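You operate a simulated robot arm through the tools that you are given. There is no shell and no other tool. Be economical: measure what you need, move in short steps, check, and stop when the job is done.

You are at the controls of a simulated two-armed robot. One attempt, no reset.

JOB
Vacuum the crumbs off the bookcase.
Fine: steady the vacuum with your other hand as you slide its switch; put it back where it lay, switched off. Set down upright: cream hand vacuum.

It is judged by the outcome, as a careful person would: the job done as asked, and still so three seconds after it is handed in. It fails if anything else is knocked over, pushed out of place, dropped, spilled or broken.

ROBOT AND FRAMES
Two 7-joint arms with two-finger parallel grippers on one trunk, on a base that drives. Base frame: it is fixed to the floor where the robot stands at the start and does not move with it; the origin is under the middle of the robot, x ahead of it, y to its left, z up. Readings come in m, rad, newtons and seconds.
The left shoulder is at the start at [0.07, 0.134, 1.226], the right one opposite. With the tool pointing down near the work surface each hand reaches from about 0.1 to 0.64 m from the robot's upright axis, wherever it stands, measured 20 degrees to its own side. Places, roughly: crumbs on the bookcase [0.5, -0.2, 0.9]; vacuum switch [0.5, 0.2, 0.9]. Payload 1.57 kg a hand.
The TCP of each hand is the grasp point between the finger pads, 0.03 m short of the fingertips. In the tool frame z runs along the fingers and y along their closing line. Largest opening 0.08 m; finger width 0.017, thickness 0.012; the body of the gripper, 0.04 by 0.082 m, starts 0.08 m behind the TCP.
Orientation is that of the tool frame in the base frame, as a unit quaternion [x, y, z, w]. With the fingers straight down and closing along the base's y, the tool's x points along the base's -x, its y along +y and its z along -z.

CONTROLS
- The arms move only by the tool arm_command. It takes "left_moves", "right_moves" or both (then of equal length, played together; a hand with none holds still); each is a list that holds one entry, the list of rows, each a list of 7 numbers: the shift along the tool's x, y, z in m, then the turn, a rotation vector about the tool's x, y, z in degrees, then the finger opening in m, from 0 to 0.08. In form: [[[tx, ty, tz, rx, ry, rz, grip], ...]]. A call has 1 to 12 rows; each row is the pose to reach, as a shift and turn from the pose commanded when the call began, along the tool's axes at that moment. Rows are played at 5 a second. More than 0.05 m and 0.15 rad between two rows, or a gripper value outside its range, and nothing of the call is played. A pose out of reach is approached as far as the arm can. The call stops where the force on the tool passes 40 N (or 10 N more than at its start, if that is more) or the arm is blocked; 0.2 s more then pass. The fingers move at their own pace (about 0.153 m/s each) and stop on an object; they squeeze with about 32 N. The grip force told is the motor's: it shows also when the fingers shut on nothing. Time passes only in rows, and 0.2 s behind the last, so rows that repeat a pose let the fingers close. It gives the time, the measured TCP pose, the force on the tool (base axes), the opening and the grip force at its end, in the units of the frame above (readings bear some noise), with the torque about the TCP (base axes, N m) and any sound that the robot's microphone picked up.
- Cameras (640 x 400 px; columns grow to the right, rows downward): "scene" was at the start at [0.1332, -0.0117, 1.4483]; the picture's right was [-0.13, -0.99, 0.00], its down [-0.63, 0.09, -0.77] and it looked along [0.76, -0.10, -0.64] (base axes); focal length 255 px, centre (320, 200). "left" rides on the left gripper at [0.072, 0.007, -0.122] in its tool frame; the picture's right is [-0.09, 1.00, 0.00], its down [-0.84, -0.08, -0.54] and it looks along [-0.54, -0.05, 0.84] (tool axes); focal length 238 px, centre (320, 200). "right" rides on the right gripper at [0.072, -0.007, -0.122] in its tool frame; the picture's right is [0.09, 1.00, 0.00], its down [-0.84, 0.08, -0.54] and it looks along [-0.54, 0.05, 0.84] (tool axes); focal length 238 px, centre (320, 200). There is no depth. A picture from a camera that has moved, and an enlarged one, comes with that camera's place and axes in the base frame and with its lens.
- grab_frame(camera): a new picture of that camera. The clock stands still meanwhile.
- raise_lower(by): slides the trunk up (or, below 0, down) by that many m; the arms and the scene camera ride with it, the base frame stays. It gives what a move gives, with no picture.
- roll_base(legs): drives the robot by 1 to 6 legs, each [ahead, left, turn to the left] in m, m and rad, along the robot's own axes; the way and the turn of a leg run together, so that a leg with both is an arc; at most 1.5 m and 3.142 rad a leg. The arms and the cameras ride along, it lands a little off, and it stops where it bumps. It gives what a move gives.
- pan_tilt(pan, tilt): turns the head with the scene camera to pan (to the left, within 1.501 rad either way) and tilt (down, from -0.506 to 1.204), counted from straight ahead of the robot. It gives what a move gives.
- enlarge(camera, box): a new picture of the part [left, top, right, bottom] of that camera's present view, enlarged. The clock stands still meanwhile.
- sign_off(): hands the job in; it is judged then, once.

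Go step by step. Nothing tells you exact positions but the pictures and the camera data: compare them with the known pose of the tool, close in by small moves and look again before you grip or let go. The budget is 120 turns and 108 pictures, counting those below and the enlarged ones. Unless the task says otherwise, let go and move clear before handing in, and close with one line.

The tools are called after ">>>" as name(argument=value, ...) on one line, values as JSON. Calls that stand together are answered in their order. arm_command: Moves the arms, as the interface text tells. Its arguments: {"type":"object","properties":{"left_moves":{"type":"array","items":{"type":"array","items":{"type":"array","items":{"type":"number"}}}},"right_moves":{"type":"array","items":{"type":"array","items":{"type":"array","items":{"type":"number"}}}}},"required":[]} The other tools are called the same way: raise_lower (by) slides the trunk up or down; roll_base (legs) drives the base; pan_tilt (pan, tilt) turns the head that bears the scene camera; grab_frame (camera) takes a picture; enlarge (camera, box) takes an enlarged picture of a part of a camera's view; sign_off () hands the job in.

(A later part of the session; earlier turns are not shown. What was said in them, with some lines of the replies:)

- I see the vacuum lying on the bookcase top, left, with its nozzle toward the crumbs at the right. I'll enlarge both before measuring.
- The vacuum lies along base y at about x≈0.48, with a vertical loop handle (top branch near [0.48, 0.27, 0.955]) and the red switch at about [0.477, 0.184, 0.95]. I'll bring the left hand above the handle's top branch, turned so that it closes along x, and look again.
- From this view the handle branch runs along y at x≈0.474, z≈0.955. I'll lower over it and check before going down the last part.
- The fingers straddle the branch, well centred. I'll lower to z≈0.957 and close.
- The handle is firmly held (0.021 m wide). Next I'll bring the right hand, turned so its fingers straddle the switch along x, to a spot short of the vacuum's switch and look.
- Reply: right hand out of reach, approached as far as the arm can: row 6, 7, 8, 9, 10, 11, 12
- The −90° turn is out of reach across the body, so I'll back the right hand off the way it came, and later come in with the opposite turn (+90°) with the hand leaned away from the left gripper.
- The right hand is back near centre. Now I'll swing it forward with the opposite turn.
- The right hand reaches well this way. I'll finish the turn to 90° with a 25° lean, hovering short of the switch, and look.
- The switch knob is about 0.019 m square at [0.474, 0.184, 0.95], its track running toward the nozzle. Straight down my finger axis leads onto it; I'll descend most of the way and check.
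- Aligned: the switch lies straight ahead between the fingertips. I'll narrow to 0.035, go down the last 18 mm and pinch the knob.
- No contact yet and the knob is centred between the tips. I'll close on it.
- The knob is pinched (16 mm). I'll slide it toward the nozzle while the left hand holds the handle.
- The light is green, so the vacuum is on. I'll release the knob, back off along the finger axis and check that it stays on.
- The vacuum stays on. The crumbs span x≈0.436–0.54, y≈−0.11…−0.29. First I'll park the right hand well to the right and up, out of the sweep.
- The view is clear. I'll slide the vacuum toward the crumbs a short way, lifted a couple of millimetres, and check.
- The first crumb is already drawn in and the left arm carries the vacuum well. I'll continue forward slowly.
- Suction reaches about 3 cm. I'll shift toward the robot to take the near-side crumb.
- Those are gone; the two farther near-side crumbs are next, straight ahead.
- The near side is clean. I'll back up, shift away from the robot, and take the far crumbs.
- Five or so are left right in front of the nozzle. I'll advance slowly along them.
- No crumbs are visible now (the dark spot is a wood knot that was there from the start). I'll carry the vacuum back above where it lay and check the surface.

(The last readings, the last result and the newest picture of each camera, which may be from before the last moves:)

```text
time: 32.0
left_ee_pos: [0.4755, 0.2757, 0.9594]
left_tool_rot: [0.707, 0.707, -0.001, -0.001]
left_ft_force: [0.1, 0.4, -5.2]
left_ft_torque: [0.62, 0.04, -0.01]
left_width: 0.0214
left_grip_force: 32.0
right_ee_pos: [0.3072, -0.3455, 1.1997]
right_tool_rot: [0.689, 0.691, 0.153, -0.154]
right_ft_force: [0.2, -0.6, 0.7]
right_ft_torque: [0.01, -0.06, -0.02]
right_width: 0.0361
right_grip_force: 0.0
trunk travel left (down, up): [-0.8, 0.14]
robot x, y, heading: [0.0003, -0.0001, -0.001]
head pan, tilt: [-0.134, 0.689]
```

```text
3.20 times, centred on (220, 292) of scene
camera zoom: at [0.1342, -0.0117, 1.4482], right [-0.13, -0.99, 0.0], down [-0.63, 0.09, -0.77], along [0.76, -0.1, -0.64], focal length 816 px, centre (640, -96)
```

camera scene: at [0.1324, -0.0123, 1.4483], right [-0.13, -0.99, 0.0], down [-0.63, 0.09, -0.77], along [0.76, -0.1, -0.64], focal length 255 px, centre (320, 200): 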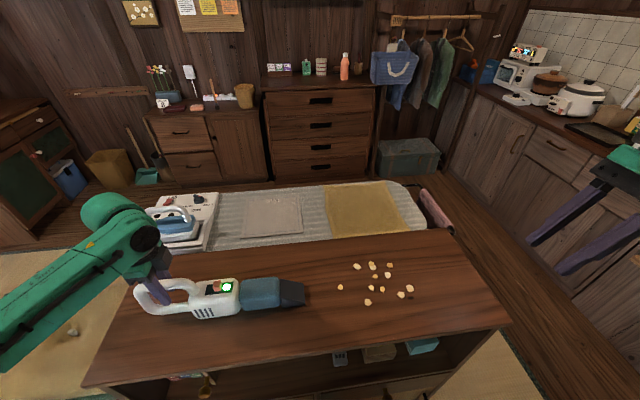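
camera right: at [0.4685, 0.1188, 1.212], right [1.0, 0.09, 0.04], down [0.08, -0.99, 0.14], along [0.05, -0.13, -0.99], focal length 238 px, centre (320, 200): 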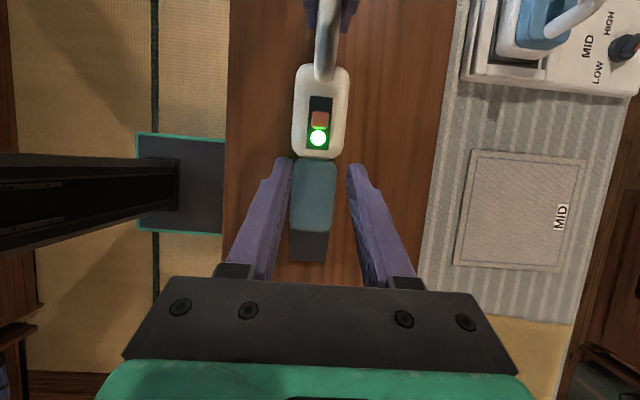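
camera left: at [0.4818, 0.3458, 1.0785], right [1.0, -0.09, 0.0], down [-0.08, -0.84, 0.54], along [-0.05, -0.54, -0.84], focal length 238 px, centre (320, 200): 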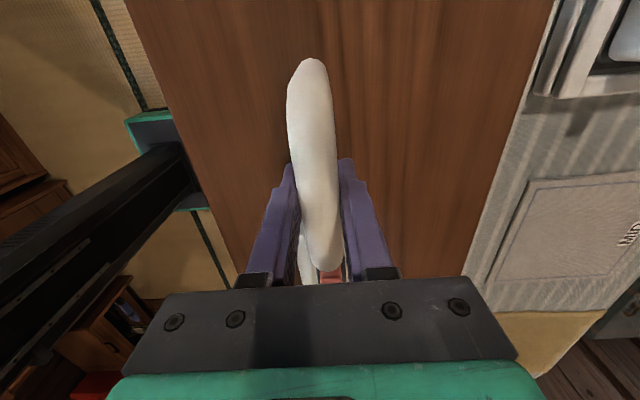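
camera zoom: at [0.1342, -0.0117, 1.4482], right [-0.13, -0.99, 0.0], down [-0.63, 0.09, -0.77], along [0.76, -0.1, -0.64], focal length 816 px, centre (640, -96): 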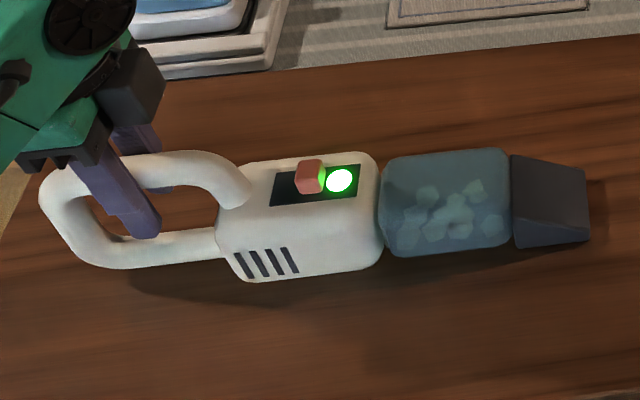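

The surface is clean and the crumbs are in the cup. My grip had squared the vacuum by ~2.8° compared with how it lay, so I'll turn it back by that and set it down.

>>> arm_command(left_moves=[[[0, 0, 0, 0, 0, -1.4, 0.01], [0, 0, 0, 0, 0, -2.8, 0.01], [0, 0, 0.0015, 0, 0, -2.8, 0.01], [0, 0, 0.003, 0, 0, -2.8, 0.01], [0, 0, 0.0032, 0, 0, -2.8, 0.01]]])

>>> enlarge(camera="scene", box=[120, 230, 320, 355])

```text
time: 33.2
left_ee_pos: [0.4761, 0.2759, 0.9581]
left_tool_rot: [0.689, 0.725, 0.0, 0.002]
left_ft_force: [2.0, 3.1, 6.6]
left_ft_torque: [-0.91, -0.07, 0.18]
left_width: 0.0214
left_grip_force: 32.0
right_ee_pos: [0.3051, -0.3458, 1.2005]
right_tool_rot: [0.689, 0.692, 0.152, -0.154]
right_ft_force: [-1.0, 0.1, -0.2]
right_ft_torque: [-0.01, -0.01, 0.02]
right_width: 0.0358
right_grip_force: 0.0
trunk travel left (down, up): [-0.8, 0.14]
robot x, y, heading: [-0.0001, 0.0025, 0.0]
head pan, tilt: [-0.134, 0.689]
```

```text
3.20 times, centred on (220, 292) of scene
camera zoom: at [0.1326, -0.0112, 1.4486], right [-0.13, -0.99, 0.0], down [-0.63, 0.09, -0.77], along [0.76, -0.1, -0.64], focal length 816 px, centre (640, -96)
```

zoom: 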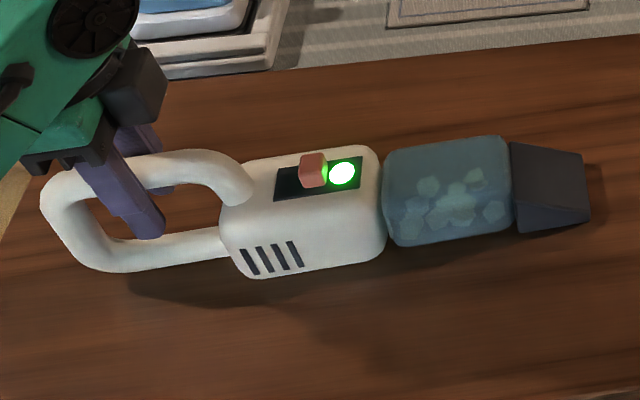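

It now lies just as at the start and rests on the surface. I'll bring the right hand back over the switch along the reverse of its path.

>>> arm_command(right_moves=[[[0.03, 0.014, 0.026, 0, 0, 0, 0.036], [0.059, 0.028, 0.051, 0, 0, 0, 0.036], [0.088, 0.042, 0.077, 0, 0, 0, 0.036], [0.118, 0.057, 0.103, 0, 0, 0, 0.036], [0.147, 0.071, 0.128, 0, 0, 0, 0.036], [0.176, 0.085, 0.154, 0, 0, 0, 0.036], [0.206, 0.099, 0.18, 0, 0, 0, 0.036], [0.235, 0.113, 0.205, 0, 0, 0, 0.036], [0.265, 0.128, 0.231, 0, 0, 0, 0.036], [0.294, 0.142, 0.257, 0, 0, 0, 0.036], [0.323, 0.156, 0.282, 0, 0, 0, 0.036], [0.353, 0.173, 0.308, 0, 0, 0, 0.036]]])

>>> grab_frame(camera="right")

```text
time: 35.8
left_ee_pos: [0.4746, 0.2763, 0.9567]
left_tool_rot: [0.689, 0.725, 0.0, 0.0]
left_ft_force: [0.7, 2.4, 5.3]
left_ft_torque: [-0.58, 0.03, 0.03]
left_width: 0.0214
left_grip_force: 31.8
right_ee_pos: [0.4761, 0.1087, 1.0717]
right_tool_rot: [0.69, 0.691, 0.152, -0.153]
right_ft_force: [-1.0, -0.3, 0.3]
right_ft_torque: [-0.03, 0.0, -0.01]
right_width: 0.0361
right_grip_force: 0.0
trunk travel left (down, up): [-0.8, 0.14]
robot x, y, heading: [-0.0014, -0.0006, -0.001]
head pan, tilt: [-0.134, 0.689]
```

```text
73 pictures are left
camera right: at [0.4691, 0.1208, 1.2125], right [1.0, 0.09, 0.04], down [0.08, -0.99, 0.14], along [0.05, -0.13, -0.99], focal length 238 px, centre (320, 200)
```

right: 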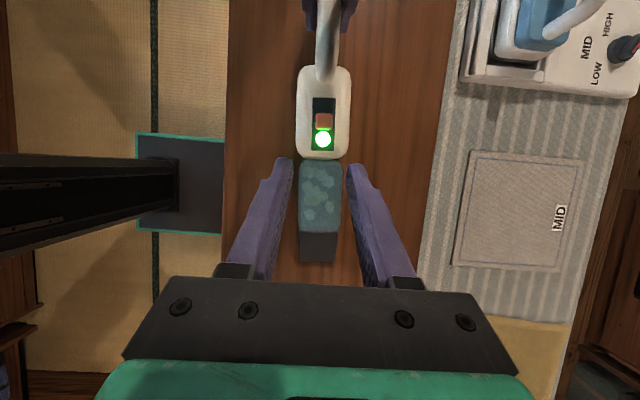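

The knob is at about [0.479, 0.169]. I'll descend straight along the finger axis onto it, stopping 2 cm short to check.

>>> arm_command(right_moves=[[[0, 0.003, 0.035, 0, 0, 0, 0.036], [0, 0.003, 0.07, 0, 0, 0, 0.036], [0, 0.003, 0.09, 0, 0, 0, 0.036], [0, 0.003, 0.09, 0, 0, 0, 0.036]]])

>>> enlarge(camera="right", box=[220, 80, 420, 300])

```text
time: 36.8
left_ee_pos: [0.4745, 0.2739, 0.9582]
left_tool_rot: [0.69, 0.724, -0.001, 0.001]
left_ft_force: [-0.9, -0.8, 0.8]
left_ft_torque: [-0.32, 0.01, -0.09]
left_width: 0.0215
left_grip_force: 32.1
right_ee_pos: [0.4805, 0.1431, 0.9913]
right_tool_rot: [0.688, 0.692, 0.154, -0.154]
right_ft_force: [0.4, 0.3, -0.3]
right_ft_torque: [-0.02, -0.01, 0.0]
right_width: 0.0361
right_grip_force: 0.0
trunk travel left (down, up): [-0.8, 0.14]
robot x, y, heading: [-0.0, 0.0012, 0.001]
head pan, tilt: [-0.134, 0.689]
```

```text
1.82 times, centred on (320, 190) of right
camera zoom: at [0.4728, 0.156, 1.1307], right [1.0, 0.09, 0.04], down [0.08, -0.99, 0.14], along [0.05, -0.13, -0.99], focal length 433 px, centre (320, 218)
```

zoom: 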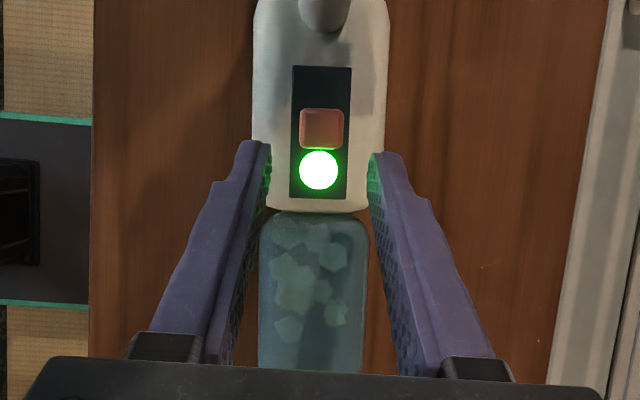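

Well centred; I'll go down the last 2 cm (4 mm further along +y) and pinch the knob.

>>> arm_command(right_moves=[[[0.002, 0, 0.011, 0, 0, 0, 0.036], [0.0036, 0, 0.022, 0, 0, 0, 0.036], [0.0036, 0, 0.022, 0, 0, 0, 0.036], [0.0036, 0, 0.022, 0, 0, 0, 0.012], [0.0036, 0, 0.022, 0, 0, 0, 0.008], [0.0036, 0, 0.022, 0, 0, 0, 0.008]]])

>>> enlarge(camera="right", box=[220, 80, 420, 300])

```text
time: 38.2
left_ee_pos: [0.4746, 0.2762, 0.957]
left_tool_rot: [0.689, 0.725, 0.0, 0.0]
left_ft_force: [4.1, -0.7, -1.5]
left_ft_torque: [0.09, 0.04, -0.06]
left_width: 0.0213
left_grip_force: 32.3
right_ee_pos: [0.4802, 0.1563, 0.9719]
right_tool_rot: [0.689, 0.691, 0.153, -0.154]
right_ft_force: [-3.6, -0.5, -0.5]
right_ft_torque: [-0.02, -0.02, 0.39]
right_width: 0.0169
right_grip_force: 31.8
trunk travel left (down, up): [-0.8, 0.14]
robot x, y, heading: [-0.0026, -0.0025, 0.001]
head pan, tilt: [-0.134, 0.689]
```

```text
1.82 times, centred on (320, 190) of right
camera zoom: at [0.4733, 0.1692, 1.1121], right [1.0, 0.09, 0.04], down [0.08, -0.99, 0.14], along [0.05, -0.13, -0.99], focal length 433 px, centre (320, 218)
```

zoom: 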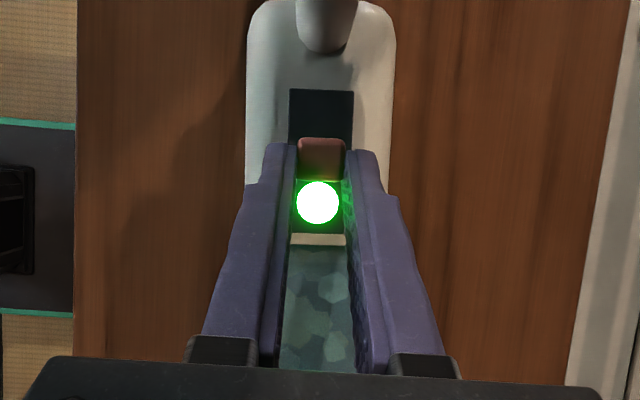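

The knob is pinched. Sliding it back toward the handle while the left hand holds on.

>>> arm_command(right_moves=[[[0.0041, 0, 0.0019, 0, 0, 0, 0.008], [0.0082, 0, 0.0038, 0, 0, 0, 0.008], [0.0122, -0.0005, 0.0057, 0, 0, 0, 0.008], [0.0163, -0.0009, 0.0076, 0, 0, 0, 0.008]]])

>>> enlarge(camera="right", box=[220, 80, 420, 300])

```text
time: 39.2
left_ee_pos: [0.4747, 0.2747, 0.9571]
left_tool_rot: [0.689, 0.725, 0.0, 0.0]
left_ft_force: [6.1, 4.4, -3.1]
left_ft_torque: [-0.06, 0.04, 0.18]
left_width: 0.0214
left_grip_force: 32.0
right_ee_pos: [0.4791, 0.1738, 0.9717]
right_tool_rot: [0.69, 0.691, 0.152, -0.153]
right_ft_force: [-6.9, -5.1, 2.4]
right_ft_torque: [0.17, 0.13, 0.48]
right_width: 0.0169
right_grip_force: 31.4
trunk travel left (down, up): [-0.8, 0.14]
robot x, y, heading: [0.002, -0.0008, -0.001]
head pan, tilt: [-0.134, 0.689]
```

```text
1.82 times, centred on (320, 190) of right
camera zoom: at [0.4727, 0.1866, 1.1121], right [1.0, 0.09, 0.04], down [0.08, -0.99, 0.14], along [0.05, -0.13, -0.99], focal length 433 px, centre (320, 218)
```

zoom: 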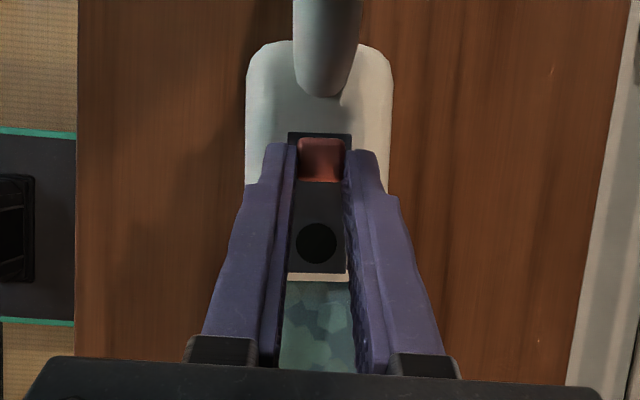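

The light is out. I'll let go of the knob, back off and check that it stays off.

>>> arm_command(right_moves=[[[0, 0, 0, 0, 0, 0, 0.036], [0, 0, 0, 0, 0, 0, 0.036], [0, 0, -0.03, 0, 0, 0, 0.036], [0, 0, -0.07, 0, 0, 0, 0.036], [0, 0, -0.115, 0, 0, 0, 0.036], [0, 0, -0.115, 0, 0, 0, 0.036]]])

>>> enlarge(camera="scene", box=[120, 230, 320, 355])

>>> grab_frame(camera="left")

```text
time: 40.6
left_ee_pos: [0.474, 0.2746, 0.9568]
left_tool_rot: [0.689, 0.725, -0.001, 0.001]
left_ft_force: [-0.2, -0.5, 0.0]
left_ft_torque: [-0.07, -0.07, -0.06]
left_width: 0.0214
left_grip_force: 31.9
right_ee_pos: [0.4801, 0.1251, 1.0771]
right_tool_rot: [0.689, 0.692, 0.152, -0.154]
right_ft_force: [1.2, 0.7, -0.4]
right_ft_torque: [-0.02, -0.01, 0.01]
right_width: 0.0361
right_grip_force: 0.1
trunk travel left (down, up): [-0.8, 0.14]
robot x, y, heading: [0.0022, 0.003, -0.003]
head pan, tilt: [-0.134, 0.689]
```

```text
3.20 times, centred on (220, 292) of scene
camera zoom: at [0.1333, -0.0111, 1.4483], right [-0.13, -0.99, 0.0], down [-0.63, 0.09, -0.77], along [0.76, -0.1, -0.64], focal length 816 px, centre (640, -96)
```

zoom: 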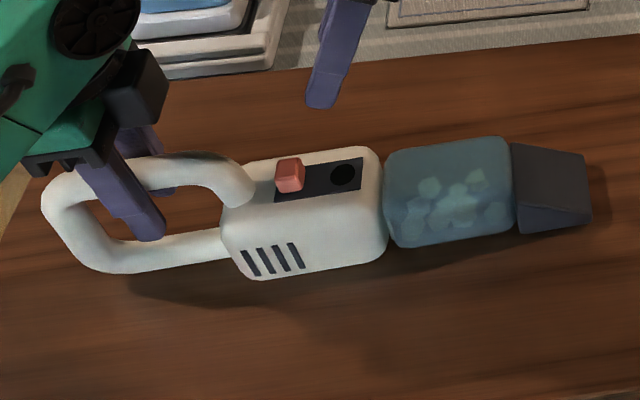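

```text
68 pictures are left
camera left: at [0.4781, 0.3464, 1.0787], right [1.0, -0.04, 0.0], down [-0.04, -0.84, 0.54], along [-0.02, -0.54, -0.84], focal length 238 px, centre (320, 200)
```

left: 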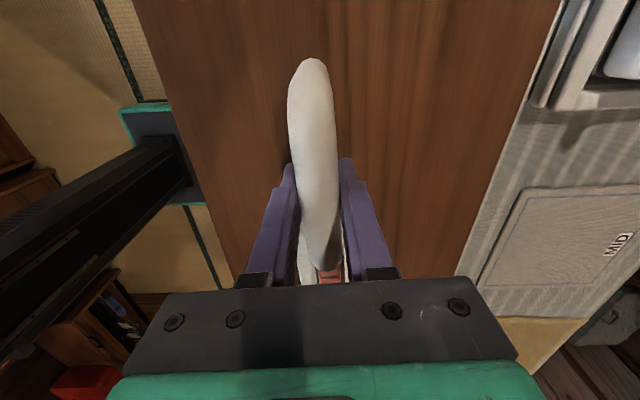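

Off, and in its original spot. I'll open the left hand and lift straight up, while the right hand retreats along its path.

>>> arm_command(left_moves=[[[0, 0, 0, 0, 0, 0, 0.04], [0, 0, 0, 0, 0, 0, 0.07], [0, 0, 0, 0, 0, 0, 0.07], [0, 0, -0.02, 0, 0, 0, 0.07], [0, 0, -0.05, 0, 0, 0, 0.07], [0, 0, -0.09, 0, 0, 0, 0.07], [0, 0, -0.13, 0, 0, 0, 0.07], [0, 0, -0.17, 0, 0, 0, 0.07], [0, 0, -0.2, 0, 0, 0, 0.07], [0, 0, -0.2, 0, 0, 0, 0.07]]], right_moves=[[[-0.03, -0.014, -0.026, 0, 0, 0, 0.036], [-0.059, -0.028, -0.051, 0, 0, 0, 0.036], [-0.088, -0.042, -0.077, 0, 0, 0, 0.036], [-0.118, -0.057, -0.103, 0, 0, 0, 0.036], [-0.147, -0.071, -0.128, 0, 0, 0, 0.036], [-0.176, -0.085, -0.154, 0, 0, 0, 0.036], [-0.206, -0.099, -0.18, 0, 0, 0, 0.036], [-0.235, -0.113, -0.205, 0, 0, 0, 0.036], [-0.265, -0.128, -0.231, 0, 0, 0, 0.036], [-0.294, -0.142, -0.257, 0, 0, 0, 0.036]]])

>>> grab_frame(camera="scene")

>>> enlarge(camera="scene", box=[120, 230, 320, 355])

```text
time: 42.8
left_ee_pos: [0.4727, 0.2742, 1.158]
left_tool_rot: [0.689, 0.724, 0.0, 0.0]
left_ft_force: [-0.8, 0.0, 0.8]
left_ft_torque: [-0.05, 0.0, -0.03]
left_width: 0.0699
left_grip_force: 0.1
right_ee_pos: [0.3362, -0.2526, 1.1836]
right_tool_rot: [0.688, 0.692, 0.153, -0.155]
right_ft_force: [-0.6, -0.1, -0.5]
right_ft_torque: [0.02, -0.01, 0.0]
right_width: 0.0357
right_grip_force: 0.0
trunk travel left (down, up): [-0.8, 0.14]
robot x, y, heading: [-0.0008, 0.0028, 0.003]
head pan, tilt: [-0.134, 0.689]
```

```text
67 pictures are left
camera scene: at [0.1313, -0.0128, 1.4485], right [-0.13, -0.99, 0.0], down [-0.63, 0.09, -0.77], along [0.77, -0.1, -0.64], focal length 255 px, centre (320, 200)
```

scene: 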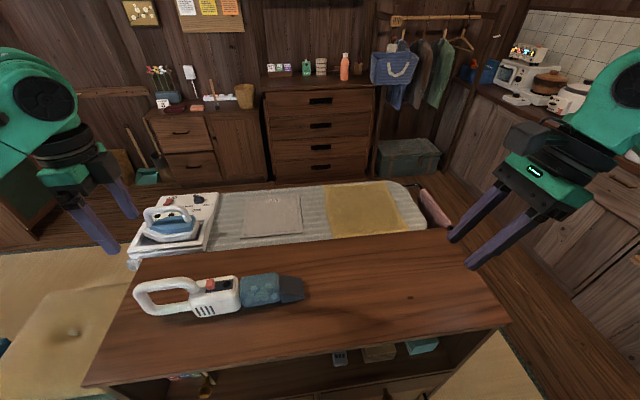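

```text
3.20 times, centred on (220, 292) of scene
camera zoom: at [0.1313, -0.0128, 1.4485], right [-0.13, -0.99, 0.0], down [-0.63, 0.09, -0.77], along [0.77, -0.1, -0.64], focal length 816 px, centre (640, -96)
```

zoom: 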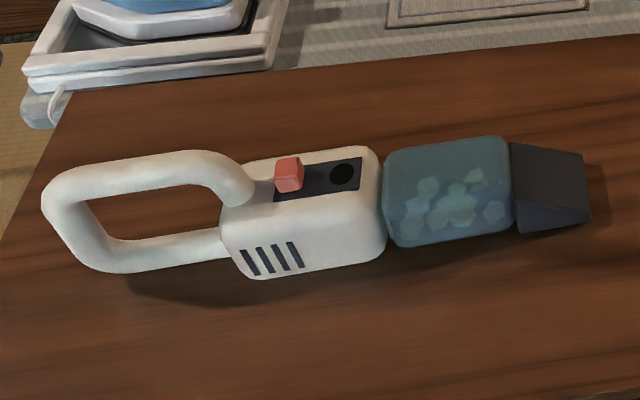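

The bookcase top is clean and the vacuum lies upright, switched off, exactly where it was. Both hands are clear, so I'll hand the job in.

>>> sign_off()

```text
The job is handed in.
```

The crumbs are vacuumed off the bookcase, and the cream hand vacuum is back where it lay, upright and switched off.
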